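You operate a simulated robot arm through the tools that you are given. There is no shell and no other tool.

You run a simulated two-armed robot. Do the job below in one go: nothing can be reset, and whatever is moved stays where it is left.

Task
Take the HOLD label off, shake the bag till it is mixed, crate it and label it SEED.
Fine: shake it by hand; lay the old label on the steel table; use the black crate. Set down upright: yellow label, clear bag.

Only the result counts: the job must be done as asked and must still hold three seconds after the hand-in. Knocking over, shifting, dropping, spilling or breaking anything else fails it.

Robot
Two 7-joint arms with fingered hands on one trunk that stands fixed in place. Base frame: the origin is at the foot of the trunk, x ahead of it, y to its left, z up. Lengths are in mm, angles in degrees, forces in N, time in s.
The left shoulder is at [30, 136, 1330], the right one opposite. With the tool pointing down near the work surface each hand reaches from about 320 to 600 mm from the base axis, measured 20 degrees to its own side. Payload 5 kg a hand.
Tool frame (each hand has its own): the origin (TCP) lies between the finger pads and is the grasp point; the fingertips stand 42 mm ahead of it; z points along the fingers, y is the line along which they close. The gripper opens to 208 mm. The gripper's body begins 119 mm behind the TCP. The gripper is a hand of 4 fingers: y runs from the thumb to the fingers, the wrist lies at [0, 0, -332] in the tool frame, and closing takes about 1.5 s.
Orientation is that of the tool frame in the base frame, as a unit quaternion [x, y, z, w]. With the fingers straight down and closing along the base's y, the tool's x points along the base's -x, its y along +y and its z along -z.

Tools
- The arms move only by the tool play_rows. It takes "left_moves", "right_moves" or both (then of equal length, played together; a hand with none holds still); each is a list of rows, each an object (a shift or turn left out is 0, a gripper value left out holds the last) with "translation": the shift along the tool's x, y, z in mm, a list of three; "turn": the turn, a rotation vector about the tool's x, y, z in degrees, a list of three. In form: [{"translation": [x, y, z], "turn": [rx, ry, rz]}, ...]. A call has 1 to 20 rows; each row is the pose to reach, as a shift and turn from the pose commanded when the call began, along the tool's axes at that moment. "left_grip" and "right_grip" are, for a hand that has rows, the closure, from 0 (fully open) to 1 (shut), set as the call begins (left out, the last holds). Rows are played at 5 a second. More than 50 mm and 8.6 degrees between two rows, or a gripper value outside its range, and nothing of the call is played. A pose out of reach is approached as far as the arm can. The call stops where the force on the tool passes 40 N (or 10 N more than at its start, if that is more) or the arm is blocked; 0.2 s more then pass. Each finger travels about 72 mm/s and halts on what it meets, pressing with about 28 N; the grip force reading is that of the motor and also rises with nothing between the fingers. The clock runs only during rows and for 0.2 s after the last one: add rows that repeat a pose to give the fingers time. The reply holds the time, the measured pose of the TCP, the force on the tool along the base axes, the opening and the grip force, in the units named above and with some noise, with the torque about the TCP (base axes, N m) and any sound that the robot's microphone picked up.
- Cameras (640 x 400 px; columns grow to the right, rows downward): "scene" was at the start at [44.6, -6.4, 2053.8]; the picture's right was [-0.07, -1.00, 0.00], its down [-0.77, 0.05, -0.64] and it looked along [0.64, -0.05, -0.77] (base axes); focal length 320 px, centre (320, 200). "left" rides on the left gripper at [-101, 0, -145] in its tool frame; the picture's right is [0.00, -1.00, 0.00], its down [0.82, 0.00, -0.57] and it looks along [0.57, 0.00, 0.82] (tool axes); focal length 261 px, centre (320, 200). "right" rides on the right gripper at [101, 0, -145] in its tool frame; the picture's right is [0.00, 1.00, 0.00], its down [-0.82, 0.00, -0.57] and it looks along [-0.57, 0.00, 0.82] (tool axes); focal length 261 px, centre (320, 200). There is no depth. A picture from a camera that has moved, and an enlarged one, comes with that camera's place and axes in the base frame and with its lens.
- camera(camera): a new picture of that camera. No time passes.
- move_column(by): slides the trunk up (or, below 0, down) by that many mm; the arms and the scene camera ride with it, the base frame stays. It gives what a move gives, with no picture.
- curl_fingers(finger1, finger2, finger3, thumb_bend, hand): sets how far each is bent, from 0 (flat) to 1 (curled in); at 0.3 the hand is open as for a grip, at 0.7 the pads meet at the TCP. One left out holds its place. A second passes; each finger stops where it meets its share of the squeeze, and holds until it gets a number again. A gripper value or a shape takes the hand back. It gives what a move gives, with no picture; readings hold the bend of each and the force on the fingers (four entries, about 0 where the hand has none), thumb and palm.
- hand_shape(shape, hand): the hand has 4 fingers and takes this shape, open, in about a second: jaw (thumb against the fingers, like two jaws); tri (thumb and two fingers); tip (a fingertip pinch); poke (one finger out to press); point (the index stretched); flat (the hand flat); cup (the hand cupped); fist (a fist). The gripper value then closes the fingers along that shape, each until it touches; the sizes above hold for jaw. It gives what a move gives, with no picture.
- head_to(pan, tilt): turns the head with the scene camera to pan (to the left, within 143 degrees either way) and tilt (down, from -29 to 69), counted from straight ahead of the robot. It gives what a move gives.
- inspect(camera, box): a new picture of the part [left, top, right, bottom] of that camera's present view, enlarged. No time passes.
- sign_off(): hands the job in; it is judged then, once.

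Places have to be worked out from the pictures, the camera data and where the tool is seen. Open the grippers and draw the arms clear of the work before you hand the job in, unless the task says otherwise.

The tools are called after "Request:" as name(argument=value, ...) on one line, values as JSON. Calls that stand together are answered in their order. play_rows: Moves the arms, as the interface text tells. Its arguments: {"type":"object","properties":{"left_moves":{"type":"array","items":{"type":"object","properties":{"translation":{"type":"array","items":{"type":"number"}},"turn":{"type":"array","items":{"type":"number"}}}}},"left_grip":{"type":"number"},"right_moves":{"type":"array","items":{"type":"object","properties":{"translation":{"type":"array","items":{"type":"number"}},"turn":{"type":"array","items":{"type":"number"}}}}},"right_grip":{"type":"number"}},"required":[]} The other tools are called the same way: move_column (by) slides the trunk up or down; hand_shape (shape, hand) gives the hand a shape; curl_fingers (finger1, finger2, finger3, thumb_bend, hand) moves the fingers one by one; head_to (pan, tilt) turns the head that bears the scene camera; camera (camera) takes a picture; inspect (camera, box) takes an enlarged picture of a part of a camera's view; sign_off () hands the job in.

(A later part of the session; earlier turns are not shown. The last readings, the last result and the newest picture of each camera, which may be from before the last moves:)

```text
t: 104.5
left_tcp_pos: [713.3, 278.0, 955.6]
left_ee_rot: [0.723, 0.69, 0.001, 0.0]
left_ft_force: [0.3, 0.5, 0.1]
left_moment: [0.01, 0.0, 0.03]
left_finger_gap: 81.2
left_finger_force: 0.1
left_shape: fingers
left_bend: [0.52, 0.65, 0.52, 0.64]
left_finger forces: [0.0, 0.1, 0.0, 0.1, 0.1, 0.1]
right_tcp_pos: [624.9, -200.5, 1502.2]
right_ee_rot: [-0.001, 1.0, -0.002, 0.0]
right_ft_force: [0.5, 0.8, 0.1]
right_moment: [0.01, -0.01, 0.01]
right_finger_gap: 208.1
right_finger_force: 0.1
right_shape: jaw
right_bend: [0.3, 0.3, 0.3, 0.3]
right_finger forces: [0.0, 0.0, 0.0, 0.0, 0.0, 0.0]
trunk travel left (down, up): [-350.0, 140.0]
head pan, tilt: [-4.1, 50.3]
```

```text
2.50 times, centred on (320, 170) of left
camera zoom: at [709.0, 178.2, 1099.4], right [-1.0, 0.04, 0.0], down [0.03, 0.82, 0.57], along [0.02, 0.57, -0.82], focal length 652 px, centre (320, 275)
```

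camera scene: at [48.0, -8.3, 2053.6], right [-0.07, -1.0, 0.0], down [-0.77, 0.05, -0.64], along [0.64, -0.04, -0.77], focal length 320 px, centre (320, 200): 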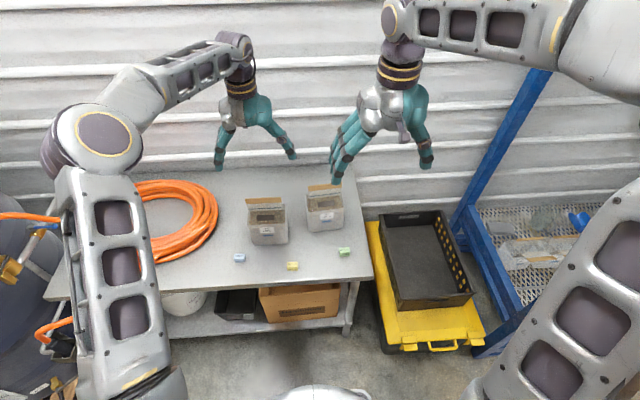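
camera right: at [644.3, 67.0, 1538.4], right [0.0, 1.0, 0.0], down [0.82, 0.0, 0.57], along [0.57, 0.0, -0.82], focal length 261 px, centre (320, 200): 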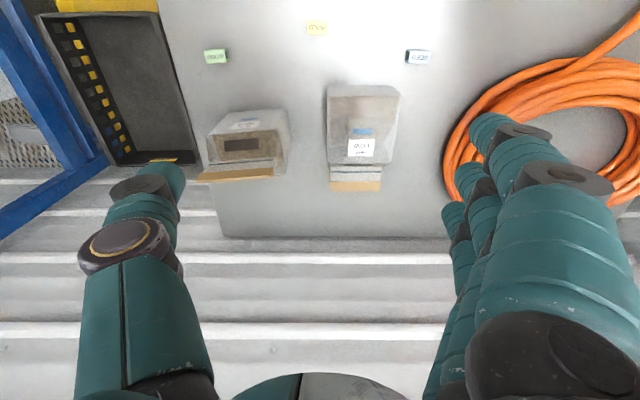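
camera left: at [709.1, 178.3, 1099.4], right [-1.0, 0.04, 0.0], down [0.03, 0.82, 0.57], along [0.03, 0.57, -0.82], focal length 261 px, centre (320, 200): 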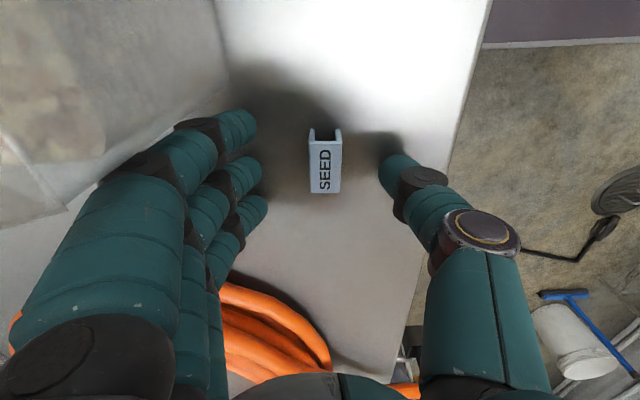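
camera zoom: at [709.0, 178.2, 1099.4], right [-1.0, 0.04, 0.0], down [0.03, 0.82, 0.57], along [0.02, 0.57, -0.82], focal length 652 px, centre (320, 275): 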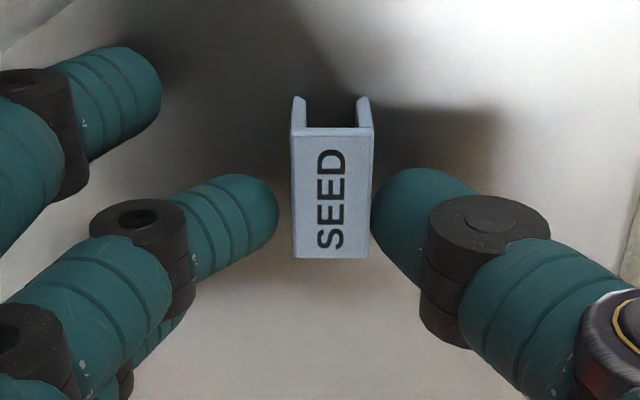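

Nearly touching and square. I tighten to a firm pinch.

Request:
curl_fingers(hand="left", finger2=0.74, thumb_bend=0.68)

Request:
inspect(camera="left", box=[240, 90, 400, 250])

```text
t: 105.5
left_tcp_pos: [713.1, 279.1, 955.1]
left_ee_rot: [0.723, 0.691, 0.001, 0.001]
left_ft_force: [0.1, 0.6, -0.1]
left_moment: [0.02, -0.01, 0.0]
left_finger_gap: 78.6
left_finger_force: 8.4
left_shape: fingers
left_bend: [0.52, 0.67, 0.52, 0.66]
left_finger forces: [0.0, 8.7, 0.0, 0.0, 8.6, 0.0]
right_tcp_pos: [624.4, -199.4, 1500.5]
right_ee_rot: [-0.002, 1.0, -0.002, 0.002]
right_ft_force: [-0.6, 0.3, 0.8]
right_moment: [0.01, -0.03, -0.01]
right_finger_gap: 207.9
right_finger_force: 0.1
right_shape: jaw
right_bend: [0.3, 0.3, 0.3, 0.3]
right_finger forces: [0.1, 0.0, 0.0, 0.1, 0.0, 0.0]
trunk travel left (down, up): [-350.0, 140.0]
head pan, tilt: [-4.1, 50.3]
```

```text
2.50 times, centred on (320, 170) of left
camera zoom: at [709.0, 178.3, 1099.4], right [-1.0, 0.04, 0.0], down [0.03, 0.82, 0.57], along [0.02, 0.57, -0.82], focal length 652 px, centre (320, 275)
```

zoom: 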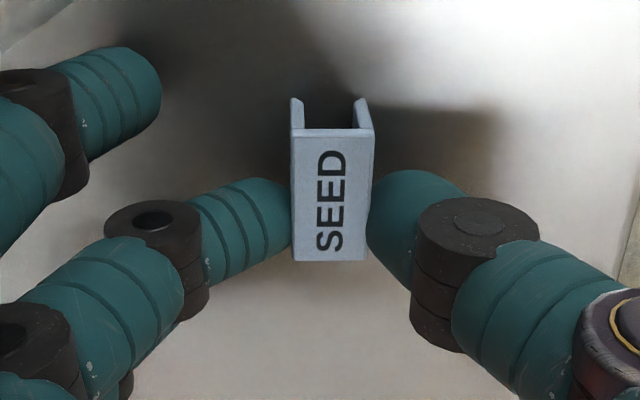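

I firm the pinch slightly and lift SEED straight up above header height.

Request:
curl_fingers(hand="left", finger2=0.76, thumb_bend=0.72)

Request:
play_rows(left_moves=[{"translation": [0, 0, -8]}, {"translation": [0, 0, -20]}, {"translation": [0, 0, -50]}, {"translation": [0, 0, -85]}, {"translation": [0, 0, -120]}, {"translation": [0, 0, -155]}, {"translation": [0, 0, -190]}, {"translation": [0, 0, -225]}, {"translation": [0, 0, -260]}, {"translation": [0, 0, -295]}, {"translation": [0, 0, -295]}])

Request:
camera(camera="left")

Request:
inspect(camera="scene", box=[200, 130, 360, 280])

```text
t: 106.5
left_tcp_pos: [713.5, 277.7, 955.4]
left_ee_rot: [0.723, 0.691, 0.001, -0.001]
left_ft_force: [-0.8, 0.0, 0.5]
left_moment: [0.0, 0.04, -0.01]
left_finger_gap: 73.9
left_finger_force: 11.1
left_shape: fingers
left_bend: [0.52, 0.65, 0.52, 0.69]
left_finger forces: [0.1, 11.0, 0.1, 0.0, 10.9, 0.0]
right_tcp_pos: [625.3, -199.6, 1502.0]
right_ee_rot: [-0.002, 1.0, -0.002, 0.001]
right_ft_force: [0.9, 0.3, 0.2]
right_moment: [-0.02, -0.01, 0.04]
right_finger_gap: 207.8
right_finger_force: 0.0
right_shape: jaw
right_bend: [0.3, 0.3, 0.3, 0.3]
right_finger forces: [0.0, 0.1, 0.1, 0.0, 0.0, 0.0]
trunk travel left (down, up): [-350.0, 140.0]
head pan, tilt: [-4.1, 50.3]
```

```text
t: 108.9
left_tcp_pos: [715.4, 278.3, 1252.9]
left_ee_rot: [0.723, 0.691, -0.001, 0.0]
left_ft_force: [0.6, -0.7, 0.0]
left_moment: [-0.01, 0.05, -0.01]
left_finger_gap: 73.7
left_finger_force: 11.7
left_shape: fingers
left_bend: [0.52, 0.65, 0.52, 0.69]
left_finger forces: [0.1, 11.0, 0.0, 0.0, 10.9, 0.1]
right_tcp_pos: [625.6, -200.1, 1501.2]
right_ee_rot: [-0.001, 1.0, -0.002, 0.001]
right_ft_force: [0.1, 0.1, 0.1]
right_moment: [-0.03, 0.03, 0.02]
right_finger_gap: 207.9
right_finger_force: 0.0
right_shape: jaw
right_bend: [0.3, 0.3, 0.3, 0.3]
right_finger forces: [0.1, 0.0, 0.0, 0.0, 0.1, 0.1]
trunk travel left (down, up): [-350.0, 140.0]
head pan, tilt: [-4.1, 50.3]
```

```text
taken
camera left: at [711.1, 177.0, 1397.2], right [-1.0, 0.04, 0.0], down [0.03, 0.82, 0.57], along [0.02, 0.57, -0.82], focal length 261 px, centre (320, 200)
```

left: 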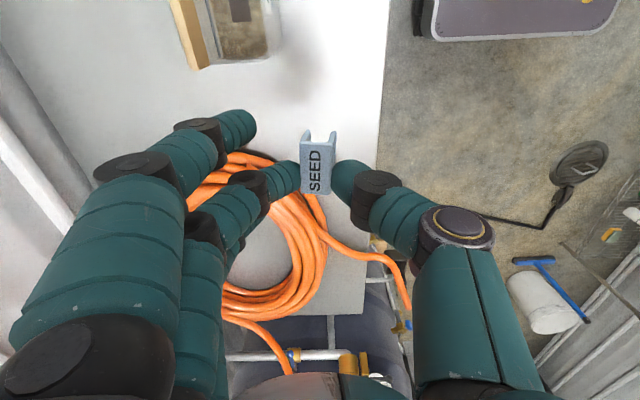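

```text
2.67 times, centred on (280, 205) of scene
camera zoom: at [45.5, -5.9, 2053.7], right [-0.07, -1.0, 0.0], down [-0.77, 0.05, -0.64], along [0.64, -0.05, -0.77], focal length 853 px, centre (427, 187)
```

zoom: 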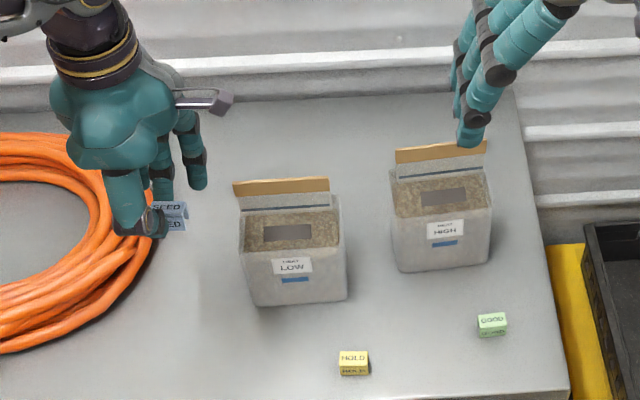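

SEED is held upright at 11 N. I carry it over the right end of the LOW bag's header, staying about 50 mm above it, and look for alignment.

Request:
play_rows(left_moves=[{"translation": [-16, 11, -3]}, {"translation": [-36, 26, -5]}, {"translation": [-56, 40, -8]}, {"translation": [-76, 54, -10]}, {"translation": [-96, 68, -12]}, {"translation": [-116, 83, -12]}, {"translation": [-138, 98, -12]}, {"translation": [-158, 112, -12]}, {"translation": [-158, 112, -12]}])

Request:
camera(camera="left")

Request:
inspect(camera="left", box=[240, 60, 400, 260])

Request:
inspect(camera="scene", box=[220, 130, 340, 250])

```text
t: 110.9
left_tcp_pos: [817.6, 116.6, 1262.1]
left_ee_rot: [0.723, 0.69, 0.0, 0.001]
left_ft_force: [0.0, -0.3, 0.7]
left_moment: [-0.06, -0.03, 0.01]
left_finger_gap: 73.6
left_finger_force: 11.5
left_shape: fingers
left_bend: [0.52, 0.65, 0.52, 0.69]
left_finger forces: [0.1, 11.0, 0.0, 0.0, 11.0, 0.0]
right_tcp_pos: [624.4, -199.0, 1502.1]
right_ee_rot: [-0.002, 1.0, -0.001, 0.001]
right_ft_force: [0.2, -0.2, -0.3]
right_moment: [-0.06, -0.02, -0.02]
right_finger_gap: 207.9
right_finger_force: 0.0
right_shape: jaw
right_bend: [0.3, 0.3, 0.3, 0.3]
right_finger forces: [0.0, 0.0, 0.1, 0.0, 0.1, 0.0]
trunk travel left (down, up): [-350.0, 140.0]
head pan, tilt: [-4.1, 50.3]
```

```text
taken
camera left: at [814.2, 16.3, 1407.3], right [-1.0, 0.04, 0.0], down [0.03, 0.82, 0.57], along [0.02, 0.57, -0.82], focal length 261 px, centre (320, 200)
```

left: 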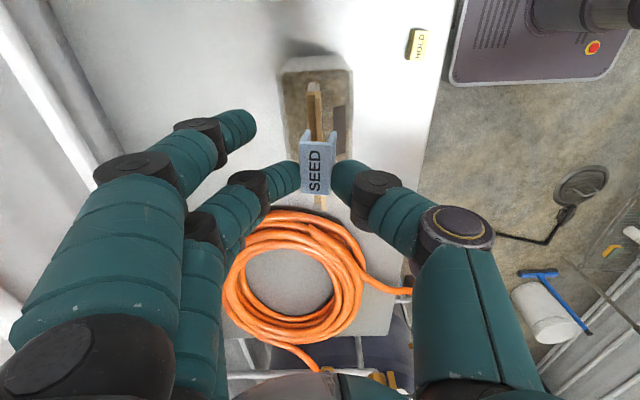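

```text
2.00 times, centred on (320, 160) of left
camera zoom: at [814.2, 16.3, 1407.3], right [-1.0, 0.04, 0.0], down [0.03, 0.82, 0.57], along [0.02, 0.57, -0.82], focal length 521 px, centre (320, 280)
```

zoom: 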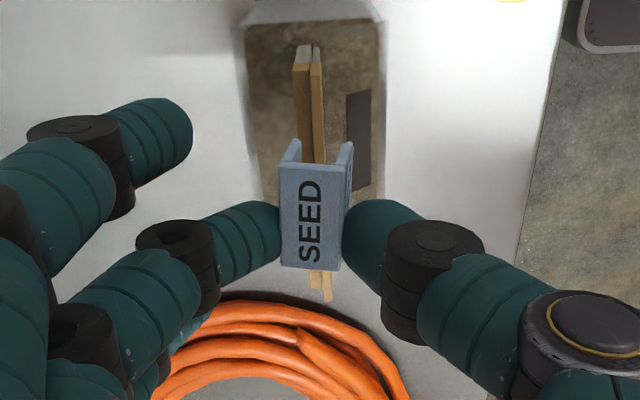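

```text
3.33 times, centred on (280, 190) of scene
camera zoom: at [44.1, -5.3, 2053.8], right [-0.07, -1.0, 0.0], down [-0.77, 0.05, -0.64], along [0.64, -0.05, -0.77], focal length 1066 px, centre (453, 233)
```

zoom: 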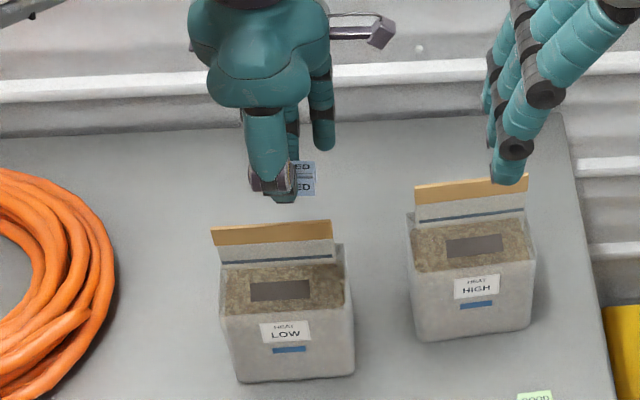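

SEED is well centred laterally. The header runs y 73–207, and SEED is about 5° off in yaw. I correct the yaw, slide 11 mm toward the header's right end, and lower to about 20 mm above it.

Request:
play_rows(left_moves=[{"translation": [-4, 0.2, 8], "turn": [0, 0, -2]}, {"translation": [-8, 0.4, 18], "turn": [0, 0, -4]}, {"translation": [-11, 0.5, 28], "turn": [0, 0, -5.2]}, {"translation": [-11, 0.5, 35], "turn": [0, 0, -5.2]}, {"translation": [-11, 0.5, 35], "turn": [0, 0, -5.2]}])

Request:
inspect(camera="left", box=[250, 90, 390, 250])

Request:
inspect(camera="scene", box=[240, 160, 320, 220])

Request:
inspect(camera="right", box=[370, 90, 490, 190])

```text
t: 112.1
left_tcp_pos: [817.9, 106.5, 1228.0]
left_ee_rot: [0.691, 0.723, 0.001, 0.001]
left_ft_force: [-1.0, 0.8, -0.4]
left_moment: [0.01, -0.04, 0.01]
left_finger_gap: 73.8
left_finger_force: 10.7
left_shape: fingers
left_bend: [0.52, 0.65, 0.52, 0.69]
left_finger forces: [0.0, 11.0, 0.1, 0.0, 11.1, 0.0]
right_tcp_pos: [624.7, -200.4, 1500.6]
right_ee_rot: [-0.001, 1.0, -0.001, 0.001]
right_ft_force: [-1.3, -1.0, -0.2]
right_moment: [-0.01, -0.02, 0.0]
right_finger_gap: 208.1
right_finger_force: 0.1
right_shape: jaw
right_bend: [0.3, 0.3, 0.3, 0.3]
right_finger forces: [0.0, 0.1, 0.0, 0.1, 0.1, 0.0]
trunk travel left (down, up): [-350.0, 140.0]
head pan, tilt: [-4.1, 50.3]
```

```text
2.50 times, centred on (320, 170) of left
camera zoom: at [823.1, 5.4, 1372.4], right [-1.0, -0.05, 0.0], down [-0.04, 0.82, 0.57], along [-0.03, 0.57, -0.82], focal length 652 px, centre (320, 275)
```

zoom: 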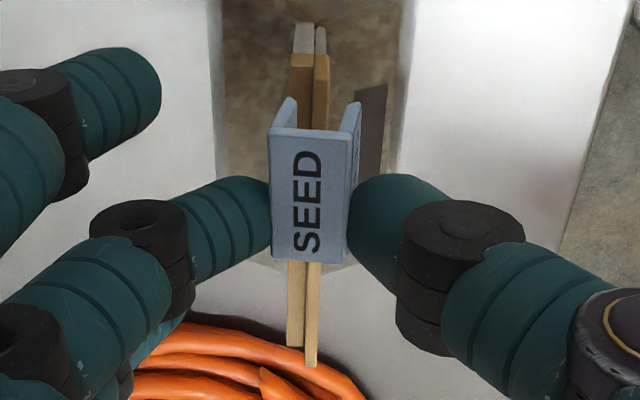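

```text
6.67 times, centred on (280, 190) of scene
camera zoom: at [44.4, -6.5, 2053.8], right [-0.07, -1.0, 0.0], down [-0.77, 0.05, -0.64], along [0.64, -0.05, -0.77], focal length 2133 px, centre (587, 267)
```

zoom: 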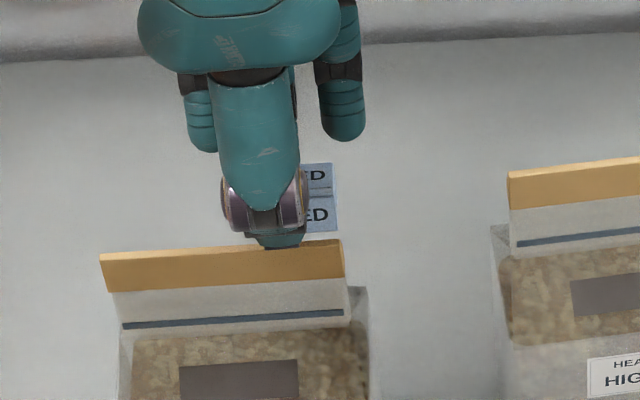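

```text
4.00 times, centred on (430, 140) of right
camera zoom: at [524.7, -199.3, 1646.0], right [0.0, 1.0, 0.0], down [0.82, 0.0, 0.57], along [0.57, 0.0, -0.82], focal length 1043 px, centre (-120, 440)
```

zoom: 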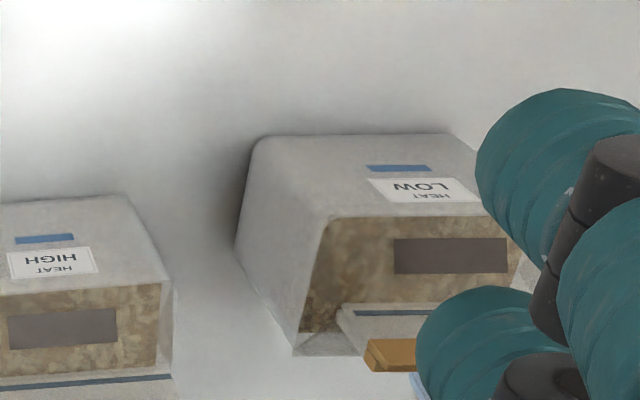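

Alignment is close, but SEED seems rolled a few degrees in the pinch, with its legs leaning toward the robot. I zoom in tightly to measure the slot against the header.

Request:
inspect(camera="left", box=[295, 95, 345, 145])

Request:
inspect(camera="left", box=[290, 180, 350, 250])

Request:
inspect(camera="scene", box=[265, 175, 295, 205])

```text
8.00 times, centred on (320, 120) of left
camera zoom: at [823.1, 5.4, 1372.4], right [-1.0, -0.05, 0.0], down [-0.04, 0.82, 0.57], along [-0.03, 0.57, -0.82], focal length 2085 px, centre (320, 840)
```

zoom: 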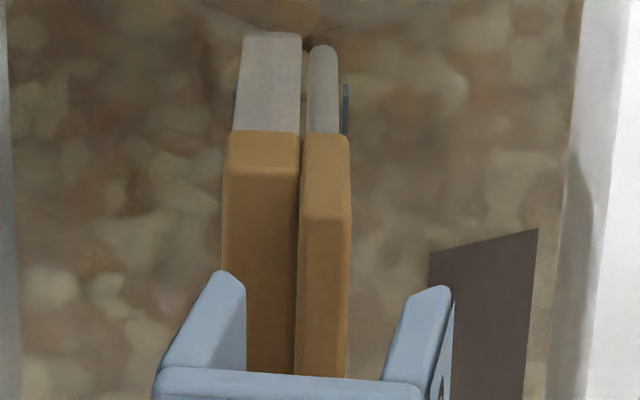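

```text
5.71 times, centred on (320, 215) of left
camera zoom: at [823.1, 5.4, 1372.4], right [-1.0, -0.05, 0.0], down [-0.04, 0.82, 0.57], along [-0.03, 0.57, -0.82], focal length 1489 px, centre (320, 114)
```

zoom: 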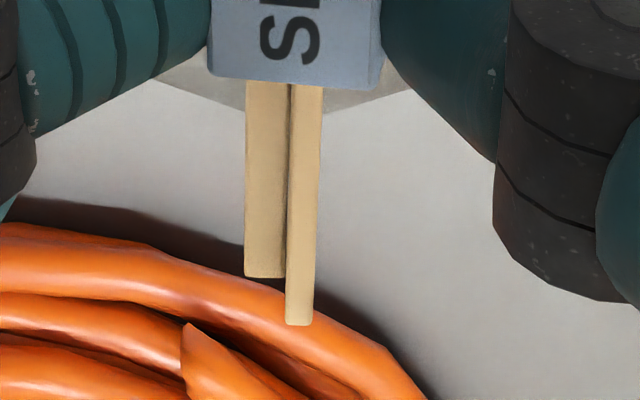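

```text
13.33 times, centred on (280, 190) of scene
camera zoom: at [44.4, -6.5, 2053.8], right [-0.07, -1.0, 0.0], down [-0.77, 0.05, -0.64], along [0.64, -0.05, -0.77], focal length 4265 px, centre (853, 333)
```

zoom: 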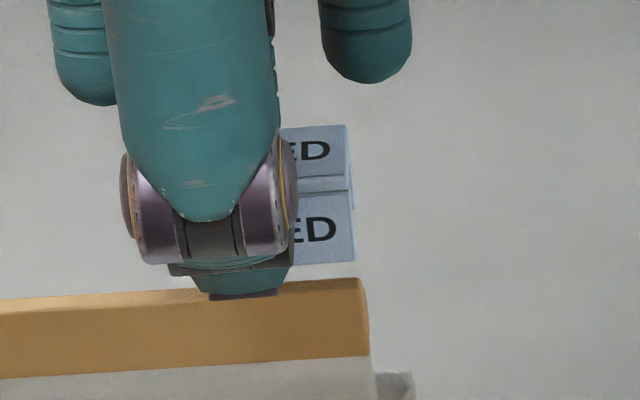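

Measured at the clip's right end, the header is about 14 mm thick and the slot about 16 mm wide. SEED sits about 3.7 mm too near the robot and 1° off in yaw, so I correct that and measure again.

Request:
play_rows(left_moves=[{"translation": [0, 2, 0], "turn": [0, 0, 0.5]}, {"translation": [0, 3.7, 0], "turn": [0, 0, 1]}, {"translation": [0, 3.7, 0], "turn": [0, 0, 1]}])

Request:
inspect(camera="left", box=[295, 95, 345, 145])

Request:
inspect(camera="left", box=[270, 90, 370, 240])

```text
t: 112.9
left_tcp_pos: [822.0, 106.1, 1227.7]
left_ee_rot: [0.698, 0.716, 0.0, 0.0]
left_ft_force: [0.4, -0.7, 1.0]
left_moment: [0.0, -0.03, 0.02]
left_finger_gap: 73.7
left_finger_force: 11.0
left_shape: fingers
left_bend: [0.52, 0.65, 0.52, 0.69]
left_finger forces: [0.1, 11.0, 0.0, 0.1, 11.0, 0.1]
right_tcp_pos: [625.5, -199.9, 1501.2]
right_ee_rot: [-0.002, 1.0, -0.001, 0.001]
right_ft_force: [-0.2, -0.6, 0.6]
right_moment: [0.0, 0.01, 0.01]
right_finger_gap: 208.0
right_finger_force: 0.0
right_shape: jaw
right_bend: [0.3, 0.3, 0.3, 0.3]
right_finger forces: [0.1, 0.1, 0.0, 0.0, 0.0, 0.0]
trunk travel left (down, up): [-350.0, 140.0]
head pan, tilt: [-4.1, 50.3]
```

```text
8.00 times, centred on (320, 120) of left
camera zoom: at [824.6, 5.5, 1372.0], right [-1.0, -0.03, 0.0], down [-0.03, 0.82, 0.57], along [-0.02, 0.57, -0.82], focal length 2085 px, centre (320, 840)
```

zoom: 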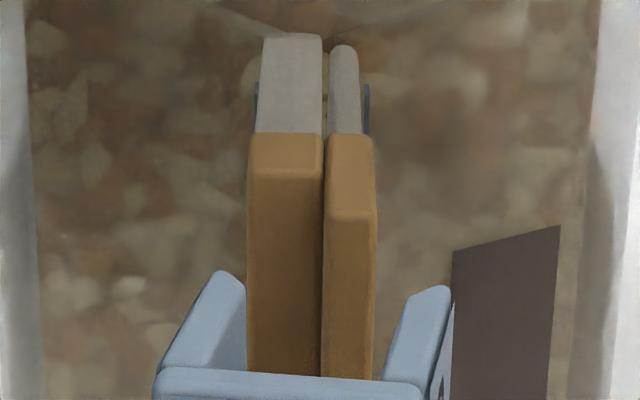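

```text
2.67 times, centred on (320, 165) of left
camera zoom: at [824.6, 5.5, 1372.0], right [-1.0, -0.03, 0.0], down [-0.03, 0.82, 0.57], along [-0.02, 0.57, -0.82], focal length 695 px, centre (320, 293)
```

zoom: 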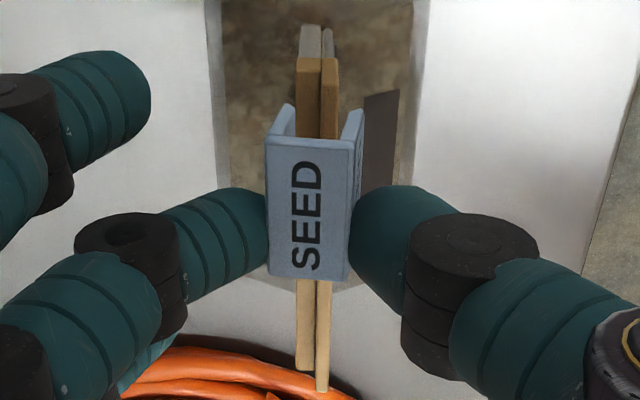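

Nearly centred. I shift 1 mm more and lower another 15 mm to compare the slot and header edges at nearly the same depth.

Request:
play_rows(left_moves=[{"translation": [0, 1, 5]}, {"translation": [0, 1, 10]}, {"translation": [0, 1, 15]}, {"translation": [0, 1, 15]}])

Request:
inspect(camera="left", box=[295, 95, 345, 145])

Request:
inspect(camera="scene", box=[265, 175, 295, 205])

Request:
inspect(camera="left", box=[270, 90, 370, 240])

```text
t: 113.9
left_tcp_pos: [822.3, 106.0, 1213.2]
left_ee_rot: [0.697, 0.717, 0.001, 0.0]
left_ft_force: [-0.4, 0.0, 0.4]
left_moment: [0.03, 0.01, 0.0]
left_finger_gap: 73.8
left_finger_force: 10.9
left_shape: fingers
left_bend: [0.52, 0.65, 0.52, 0.69]
left_finger forces: [0.0, 11.1, 0.0, 0.0, 11.0, 0.1]
right_tcp_pos: [625.1, -201.9, 1500.8]
right_ee_rot: [-0.002, 1.0, -0.002, 0.001]
right_ft_force: [0.0, 0.2, -0.7]
right_moment: [0.01, -0.01, 0.0]
right_finger_gap: 208.1
right_finger_force: 0.0
right_shape: jaw
right_bend: [0.3, 0.3, 0.3, 0.3]
right_finger forces: [0.1, 0.1, 0.0, 0.1, 0.1, 0.0]
trunk travel left (down, up): [-350.0, 140.0]
head pan, tilt: [-4.1, 50.3]
```

```text
8.00 times, centred on (320, 120) of left
camera zoom: at [826.1, 5.1, 1357.2], right [-1.0, -0.03, 0.0], down [-0.03, 0.82, 0.57], along [-0.02, 0.57, -0.82], focal length 2085 px, centre (320, 840)
```

zoom: 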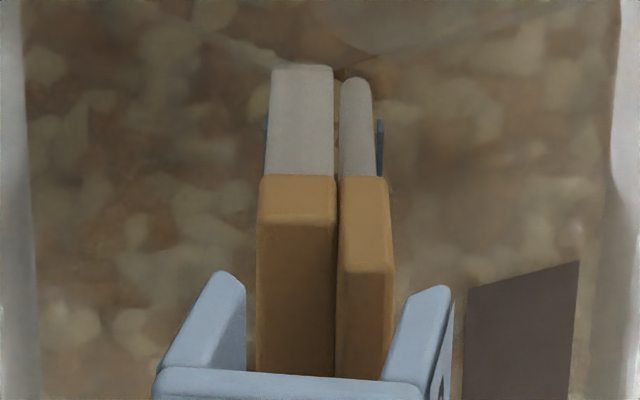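

```text
13.33 times, centred on (280, 190) of scene
camera zoom: at [44.8, -6.5, 2053.8], right [-0.07, -1.0, 0.0], down [-0.77, 0.05, -0.64], along [0.64, -0.05, -0.77], focal length 4265 px, centre (853, 333)
```

zoom: 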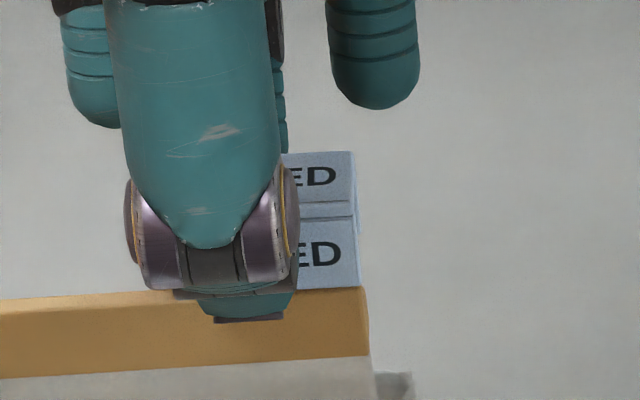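

```text
2.67 times, centred on (320, 165) of left
camera zoom: at [826.1, 5.1, 1357.2], right [-1.0, -0.03, 0.0], down [-0.03, 0.82, 0.57], along [-0.02, 0.57, -0.82], focal length 695 px, centre (320, 293)
```

zoom: 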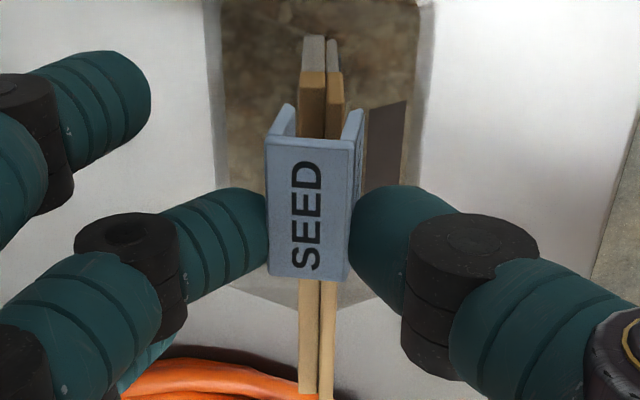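

The slot and header edges are centred within about 1 px at this depth, and the yaw matches within 0.3°. I descend in small steps, watching the force.

Request:
play_rows(left_moves=[{"translation": [0, 0, 3]}, {"translation": [0, 0, 6]}, {"translation": [0, 0, 9]}, {"translation": [0, 0, 12]}, {"translation": [0, 0, 12]}])

Request:
inspect(camera="left", box=[295, 95, 345, 145])

Request:
inspect(camera="scene", box=[265, 175, 295, 205])

```text
t: 115.1
left_tcp_pos: [822.2, 106.3, 1199.5]
left_ee_rot: [0.697, 0.717, 0.001, 0.001]
left_ft_force: [1.1, -0.1, -0.5]
left_moment: [-0.01, -0.02, 0.01]
left_finger_gap: 73.6
left_finger_force: 10.8
left_shape: fingers
left_bend: [0.52, 0.65, 0.52, 0.69]
left_finger forces: [0.0, 11.0, 0.0, 0.0, 11.0, 0.0]
right_tcp_pos: [625.1, -201.2, 1501.3]
right_ee_rot: [-0.002, 1.0, -0.001, 0.001]
right_ft_force: [-0.2, -0.6, 0.4]
right_moment: [-0.01, -0.04, -0.01]
right_finger_gap: 208.0
right_finger_force: 0.1
right_shape: jaw
right_bend: [0.3, 0.3, 0.3, 0.3]
right_finger forces: [0.0, 0.0, 0.1, 0.0, 0.1, 0.0]
trunk travel left (down, up): [-350.0, 140.0]
head pan, tilt: [-4.1, 50.3]
```

```text
8.00 times, centred on (320, 120) of left
camera zoom: at [825.4, 5.6, 1344.3], right [-1.0, -0.03, 0.0], down [-0.03, 0.82, 0.57], along [-0.02, 0.57, -0.82], focal length 2085 px, centre (320, 840)
```

zoom: 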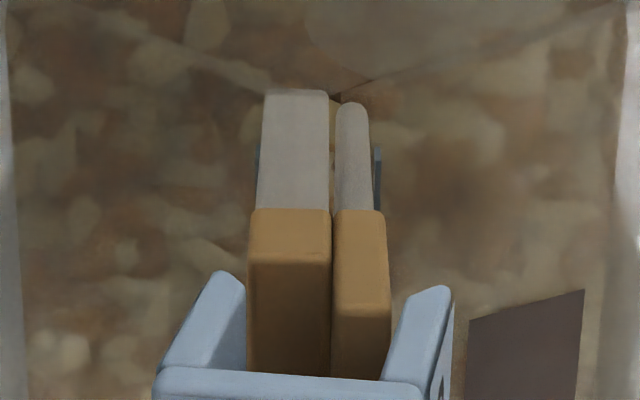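

```text
13.33 times, centred on (280, 190) of scene
camera zoom: at [44.7, -6.5, 2053.8], right [-0.07, -1.0, 0.0], down [-0.77, 0.05, -0.64], along [0.64, -0.05, -0.77], focal length 4265 px, centre (853, 333)
```

zoom: 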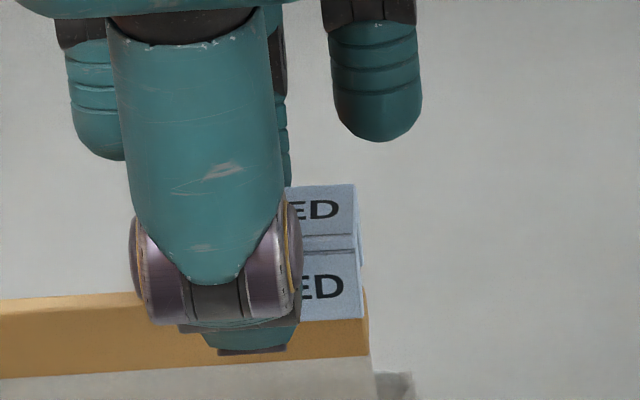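

The front board has entered the slot with no force. The rear edge looks tight, so I nudge 0.8 mm away from the robot and continue down.

Request:
play_rows(left_moves=[{"translation": [0, 0.8, 0]}, {"translation": [0, 0.8, 2]}, {"translation": [0, 0.8, 4]}, {"translation": [0, 0.8, 7]}, {"translation": [0, 0.8, 7]}])

Request:
inspect(camera="left", box=[295, 95, 345, 145])

Request:
inspect(camera="scene", box=[265, 175, 295, 205])

```text
t: 116.3
left_tcp_pos: [822.9, 105.9, 1194.5]
left_ee_rot: [0.697, 0.717, 0.0, 0.001]
left_ft_force: [0.3, 1.4, 0.6]
left_moment: [0.01, 0.02, 0.01]
left_finger_gap: 73.6
left_finger_force: 11.6
left_shape: fingers
left_bend: [0.52, 0.65, 0.52, 0.69]
left_finger forces: [0.0, 11.0, 0.0, 0.1, 11.0, 0.1]
right_tcp_pos: [625.2, -200.2, 1502.1]
right_ee_rot: [-0.002, 1.0, -0.002, 0.002]
right_ft_force: [-0.5, 1.3, 0.4]
right_moment: [-0.02, 0.02, -0.01]
right_finger_gap: 208.0
right_finger_force: 0.0
right_shape: jaw
right_bend: [0.3, 0.3, 0.3, 0.3]
right_finger forces: [0.1, 0.0, 0.0, 0.0, 0.1, 0.0]
trunk travel left (down, up): [-350.0, 140.0]
head pan, tilt: [-4.1, 50.3]
```

```text
8.00 times, centred on (320, 120) of left
camera zoom: at [826.0, 5.0, 1337.8], right [-1.0, -0.03, 0.0], down [-0.03, 0.82, 0.57], along [-0.02, 0.57, -0.82], focal length 2085 px, centre (320, 840)
```

zoom: 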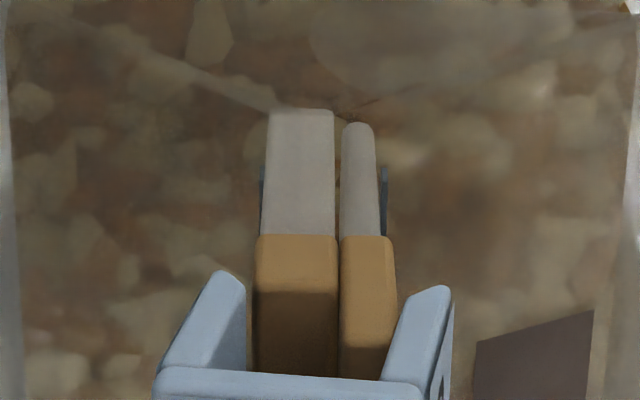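

```text
13.33 times, centred on (280, 190) of scene
camera zoom: at [44.8, -6.5, 2053.8], right [-0.07, -1.0, 0.0], down [-0.77, 0.05, -0.64], along [0.64, -0.05, -0.77], focal length 4265 px, centre (853, 333)
```

zoom: 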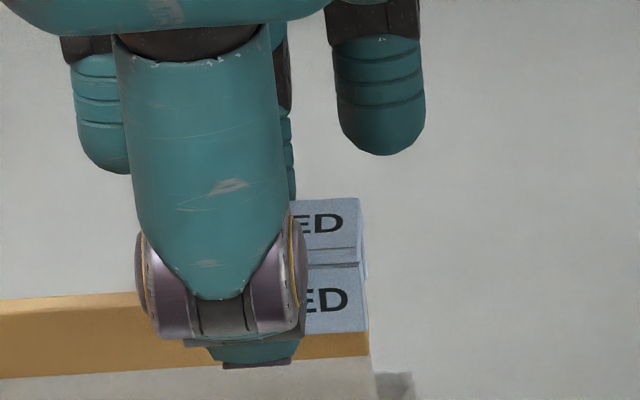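

Both boards are now inside the slot, centred. I continue down until the clip seats.

Request:
play_rows(left_moves=[{"translation": [0, 0, 2]}, {"translation": [0, 0, 4]}, {"translation": [0, 0, 6]}, {"translation": [0, 0, 8]}, {"translation": [0, 0, 8]}])

Request:
inspect(camera="left", box=[295, 95, 345, 145])

Request:
inspect(camera="scene", box=[265, 175, 295, 205])

```text
t: 117.5
left_tcp_pos: [821.7, 105.0, 1185.5]
left_ee_rot: [0.698, 0.716, 0.001, 0.001]
left_ft_force: [-2.6, -0.9, 0.5]
left_moment: [0.0, 0.12, -0.01]
left_finger_gap: 73.7
left_finger_force: 11.7
left_shape: fingers
left_bend: [0.52, 0.65, 0.52, 0.69]
left_finger forces: [0.1, 10.1, 0.1, 0.0, 12.8, 0.0]
right_tcp_pos: [625.2, -201.1, 1501.3]
right_ee_rot: [-0.002, 1.0, -0.001, 0.001]
right_ft_force: [0.3, 0.4, 1.3]
right_moment: [0.04, 0.03, 0.0]
right_finger_gap: 207.8
right_finger_force: 0.1
right_shape: jaw
right_bend: [0.3, 0.3, 0.3, 0.3]
right_finger forces: [0.0, 0.0, 0.0, 0.0, 0.1, 0.0]
trunk travel left (down, up): [-350.0, 140.0]
head pan, tilt: [-4.1, 50.3]
```

```text
8.00 times, centred on (320, 120) of left
camera zoom: at [826.2, 5.0, 1329.8], right [-1.0, -0.03, 0.0], down [-0.03, 0.82, 0.57], along [-0.02, 0.57, -0.82], focal length 2085 px, centre (320, 840)
```

zoom: 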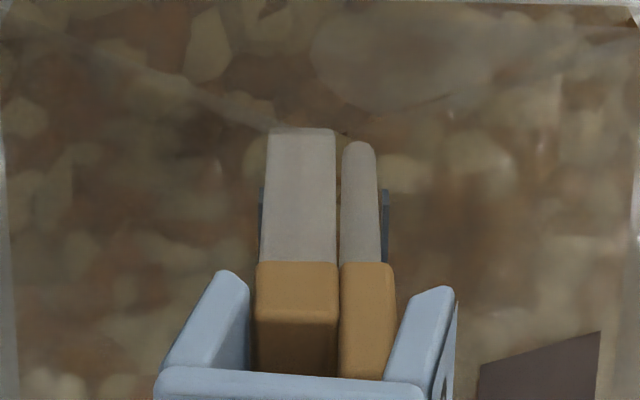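

```text
13.33 times, centred on (280, 190) of scene
camera zoom: at [44.3, -6.6, 2053.8], right [-0.07, -1.0, 0.0], down [-0.77, 0.05, -0.64], along [0.64, -0.05, -0.77], focal length 4265 px, centre (853, 333)
```

zoom: 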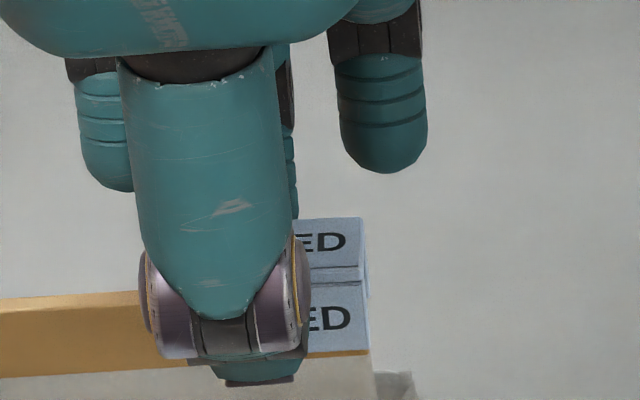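

Nearly seated: a small 2.6 N side force and no vertical load yet. I go the last few millimetres.

Request:
play_rows(left_moves=[{"translation": [0, 0.3, 1.5]}, {"translation": [0, 0.3, 3]}, {"translation": [0, 0.3, 4.5]}, {"translation": [0, 0.3, 4.5]}])

Request:
inspect(camera="left", box=[270, 90, 370, 240])

Request:
inspect(camera="scene", box=[265, 175, 295, 205])

```text
t: 118.5
left_tcp_pos: [824.1, 105.1, 1180.7]
left_ee_rot: [0.697, 0.717, 0.0, 0.0]
left_ft_force: [-3.3, -0.5, 1.8]
left_moment: [0.02, 0.11, -0.03]
left_finger_gap: 73.7
left_finger_force: 12.2
left_shape: fingers
left_bend: [0.52, 0.65, 0.52, 0.69]
left_finger forces: [0.0, 10.2, 0.0, 0.1, 13.5, 0.1]
right_tcp_pos: [624.9, -200.5, 1502.4]
right_ee_rot: [-0.002, 1.0, -0.002, 0.001]
right_ft_force: [0.3, 0.2, -0.7]
right_moment: [-0.04, -0.02, 0.01]
right_finger_gap: 207.8
right_finger_force: 0.0
right_shape: jaw
right_bend: [0.3, 0.3, 0.3, 0.3]
right_finger forces: [0.0, 0.1, 0.0, 0.0, 0.0, 0.0]
trunk travel left (down, up): [-350.0, 140.0]
head pan, tilt: [-4.1, 50.3]
```

```text
2.67 times, centred on (320, 165) of left
camera zoom: at [826.8, 5.4, 1325.4], right [-1.0, -0.03, 0.0], down [-0.03, 0.82, 0.57], along [-0.02, 0.57, -0.82], focal length 695 px, centre (320, 293)
```

zoom: 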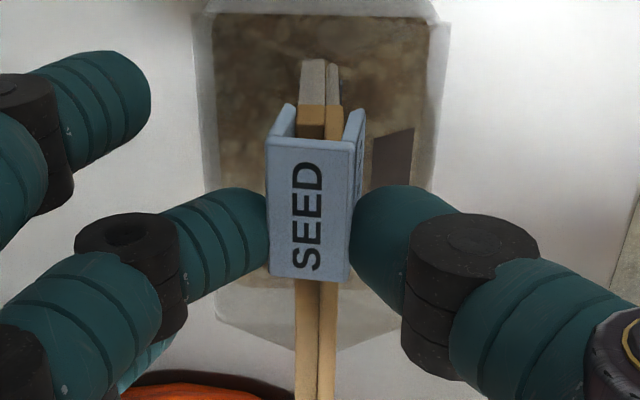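

```text
13.33 times, centred on (280, 190) of scene
camera zoom: at [44.3, -6.5, 2053.8], right [-0.07, -1.0, 0.0], down [-0.77, 0.05, -0.64], along [0.64, -0.05, -0.77], focal length 4265 px, centre (853, 333)
```

zoom: 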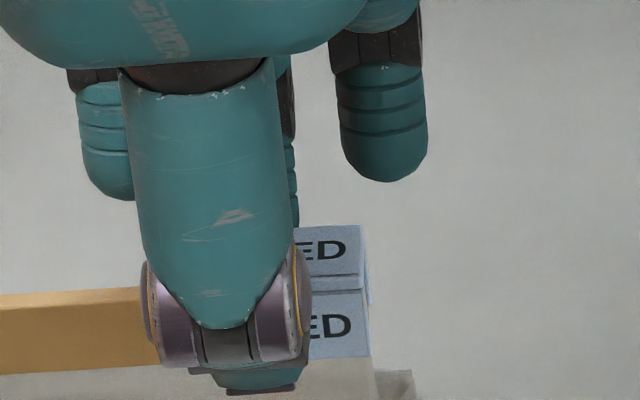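

The clip's lower edge is level with the brown strip's bottom. One more 2 mm to feel the seat.

Request:
play_rows(left_moves=[{"translation": [0, 0, 1]}, {"translation": [0, 0, 2.2]}, {"translation": [0, 0, 2.2]}])

```text
t: 119.3
left_tcp_pos: [822.6, 105.0, 1180.8]
left_ee_rot: [0.697, 0.717, 0.001, 0.0]
left_ft_force: [-3.9, 0.7, 9.1]
left_moment: [0.02, 0.11, 0.03]
left_finger_gap: 73.8
left_finger_force: 13.8
left_shape: fingers
left_bend: [0.52, 0.65, 0.52, 0.69]
left_finger forces: [0.0, 11.5, 0.0, 0.0, 15.9, 0.1]
right_tcp_pos: [624.4, -200.3, 1502.3]
right_ee_rot: [-0.002, 1.0, -0.001, 0.001]
right_ft_force: [0.1, -0.6, 0.3]
right_moment: [0.0, 0.01, 0.0]
right_finger_gap: 208.0
right_finger_force: 0.0
right_shape: jaw
right_bend: [0.3, 0.3, 0.3, 0.3]
right_finger forces: [0.0, 0.1, 0.1, 0.0, 0.0, 0.1]
trunk travel left (down, up): [-350.0, 140.0]
head pan, tilt: [-4.1, 50.3]
```

Seated: 9 N of vertical support. I release finger 2 and thumb together.

Request:
curl_fingers(hand="left", finger2=0.6, thumb_bend=0.62)

Request:
inspect(camera="left", box=[250, 80, 390, 260])

Request:
inspect(camera="scene", box=[240, 165, 320, 235])

```text
t: 120.3
left_tcp_pos: [823.5, 105.6, 1180.5]
left_ee_rot: [0.697, 0.717, 0.001, 0.001]
left_ft_force: [0.3, -0.4, -0.9]
left_moment: [0.01, 0.0, 0.0]
left_finger_gap: 85.2
left_finger_force: 0.0
left_shape: fingers
left_bend: [0.52, 0.6, 0.52, 0.62]
left_finger forces: [0.1, 0.1, 0.1, 0.1, 0.1, 0.0]
right_tcp_pos: [625.7, -200.0, 1500.9]
right_ee_rot: [-0.002, 1.0, -0.002, 0.001]
right_ft_force: [-0.2, 0.3, 0.4]
right_moment: [-0.01, 0.0, -0.02]
right_finger_gap: 208.1
right_finger_force: 0.1
right_shape: jaw
right_bend: [0.3, 0.3, 0.3, 0.3]
right_finger forces: [0.0, 0.1, 0.0, 0.0, 0.1, 0.1]
trunk travel left (down, up): [-350.0, 140.0]
head pan, tilt: [-4.1, 50.3]
```

```text
2.22 times, centred on (320, 170) of left
camera zoom: at [826.3, 5.3, 1323.3], right [-1.0, -0.03, 0.0], down [-0.03, 0.82, 0.57], along [-0.02, 0.57, -0.82], focal length 579 px, centre (320, 267)
```

zoom: 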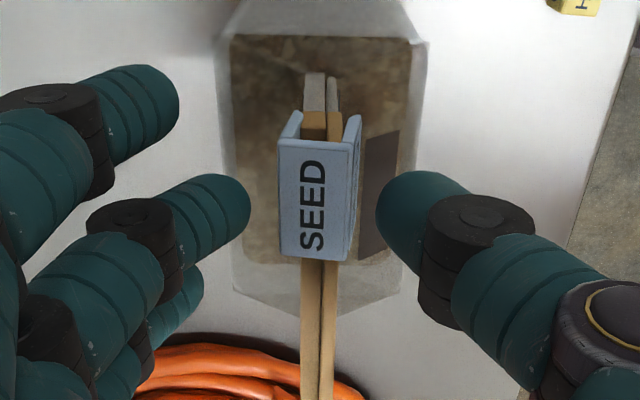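

```text
5.71 times, centred on (280, 200) of scene
camera zoom: at [44.5, -6.5, 2053.8], right [-0.07, -1.0, 0.0], down [-0.77, 0.05, -0.64], along [0.64, -0.05, -0.77], focal length 1828 px, centre (549, 200)
```

zoom: 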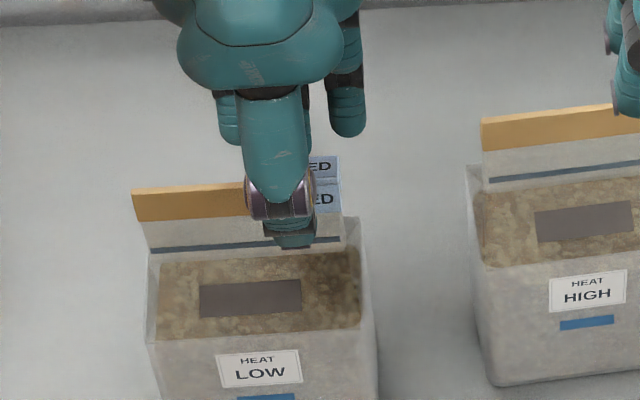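

SEED sits squarely on the header. I open a little more and lift the left hand straight up and away to the left.

Request:
curl_fingers(hand="left", finger2=0.48, thumb_bend=0.48)

Request:
play_rows(left_moves=[{"translation": [0, 0, -20]}, {"translation": [0, 0, -50]}, {"translation": [0, 0, -90]}, {"translation": [0, 0, -130]}, {"translation": [0, 0, -170]}, {"translation": [20, -15, -205]}, {"translation": [55, -35, -235]}, {"translation": [95, -55, -255]}, {"translation": [140, -75, -265]}, {"translation": [185, -95, -270]}, {"translation": [230, -115, -275]}, {"translation": [275, -135, -280]}, {"translation": [320, -150, -280]}])

Request:
camera(camera="scene")

Request:
inspect(camera="scene", box=[220, 170, 360, 280])

```text
t: 121.3
left_tcp_pos: [823.3, 106.3, 1179.1]
left_ee_rot: [0.697, 0.717, 0.001, 0.0]
left_ft_force: [0.3, -0.5, 0.2]
left_moment: [0.0, 0.02, -0.01]
left_finger_gap: 119.9
left_finger_force: 0.0
left_shape: fingers
left_bend: [0.52, 0.48, 0.52, 0.48]
left_finger forces: [0.1, 0.1, 0.0, 0.0, 0.0, 0.1]
right_tcp_pos: [624.9, -200.1, 1501.9]
right_ee_rot: [-0.001, 1.0, -0.002, 0.001]
right_ft_force: [0.6, -0.3, -1.0]
right_moment: [-0.02, 0.01, 0.02]
right_finger_gap: 207.8
right_finger_force: 0.0
right_shape: jaw
right_bend: [0.3, 0.3, 0.3, 0.3]
right_finger forces: [0.0, 0.1, 0.1, 0.0, 0.0, 0.0]
trunk travel left (down, up): [-350.0, 140.0]
head pan, tilt: [-4.1, 50.3]
```

```text
refused: row 7 steps farther than a row can; nothing moved
```

```text
taken
camera scene: at [44.7, -6.5, 2053.8], right [-0.07, -1.0, 0.0], down [-0.77, 0.05, -0.64], along [0.64, -0.05, -0.77], focal length 320 px, centre (320, 200)
```

scene: 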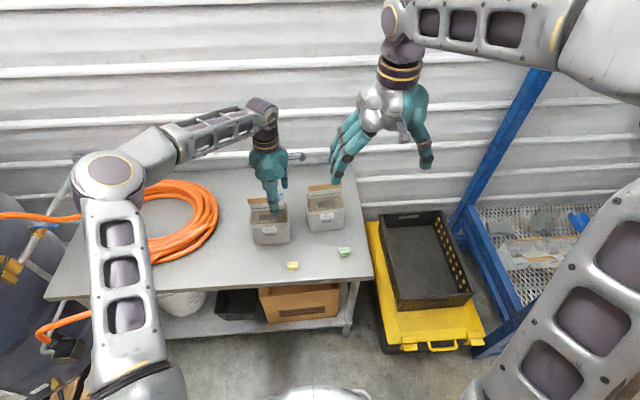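

```text
3.64 times, centred on (290, 225) of scene
camera zoom: at [44.7, -6.5, 2053.8], right [-0.07, -1.0, 0.0], down [-0.77, 0.05, -0.64], along [0.64, -0.05, -0.77], focal length 1163 px, centre (429, 109)
```

zoom: 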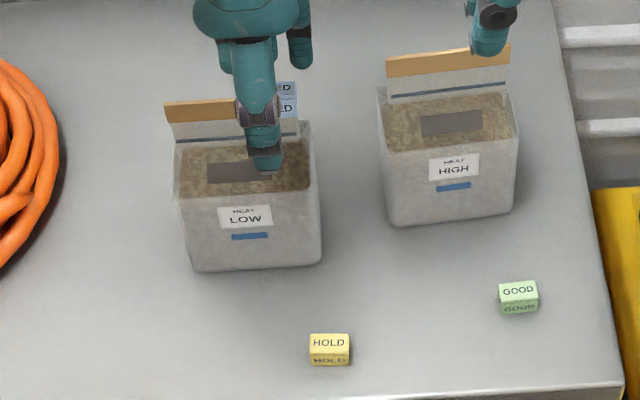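

That call was refused because one step was too long. I repeat the lift with shorter steps.

Request:
play_rows(left_moves=[{"translation": [0, 0, -20]}, {"translation": [0, 0, -50]}, {"translation": [0, 0, -90]}, {"translation": [0, 0, -130]}, {"translation": [0, 0, -170]}, {"translation": [20, -12, -195]}, {"translation": [52, -27, -215]}, {"translation": [90, -45, -230]}, {"translation": [130, -63, -242]}, {"translation": [170, -81, -252]}, {"translation": [210, -99, -262]}, {"translation": [250, -117, -270]}, {"translation": [290, -135, -275]}, {"translation": [325, -150, -280]}])

Request:
camera(camera="scene")

Request:
inspect(camera="scene", box=[220, 170, 360, 280])

```text
t: 124.3
left_tcp_pos: [662.9, 426.1, 1461.8]
left_ee_rot: [0.699, 0.715, 0.001, 0.001]
left_ft_force: [0.1, 0.6, 0.4]
left_moment: [0.0, -0.05, -0.03]
left_finger_gap: 120.1
left_finger_force: 0.1
left_shape: fingers
left_bend: [0.52, 0.48, 0.52, 0.48]
left_finger forces: [0.0, 0.0, 0.0, 0.0, 0.0, 0.1]
right_tcp_pos: [624.2, -199.5, 1502.1]
right_ee_rot: [-0.001, 1.0, -0.003, 0.001]
right_ft_force: [-0.6, 1.2, 0.0]
right_moment: [-0.12, -0.05, 0.0]
right_finger_gap: 207.9
right_finger_force: 0.1
right_shape: jaw
right_bend: [0.3, 0.3, 0.3, 0.3]
right_finger forces: [0.0, 0.0, 0.0, 0.1, 0.0, 0.0]
trunk travel left (down, up): [-350.0, 140.0]
head pan, tilt: [-4.1, 50.3]
```

```text
taken
camera scene: at [43.3, -4.6, 2053.9], right [-0.07, -1.0, 0.0], down [-0.77, 0.05, -0.64], along [0.64, -0.05, -0.77], focal length 320 px, centre (320, 200)
```

scene: 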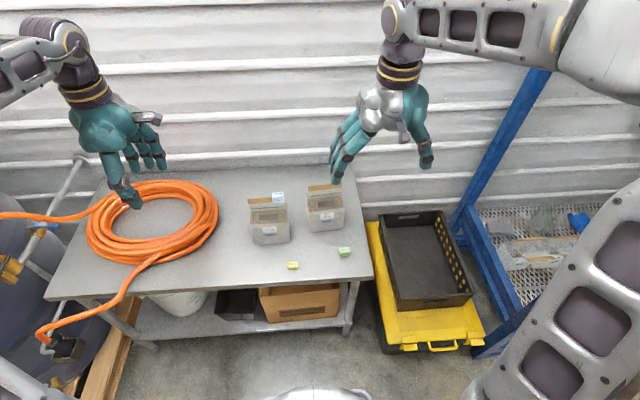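

```text
3.64 times, centred on (290, 225) of scene
camera zoom: at [43.3, -4.6, 2053.9], right [-0.07, -1.0, 0.0], down [-0.77, 0.05, -0.64], along [0.64, -0.05, -0.77], focal length 1163 px, centre (429, 109)
```

zoom: 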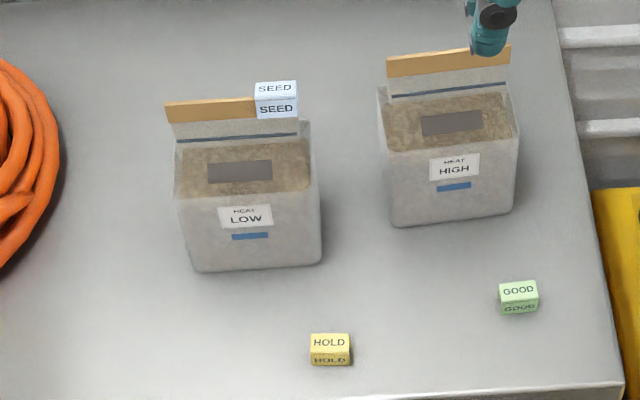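

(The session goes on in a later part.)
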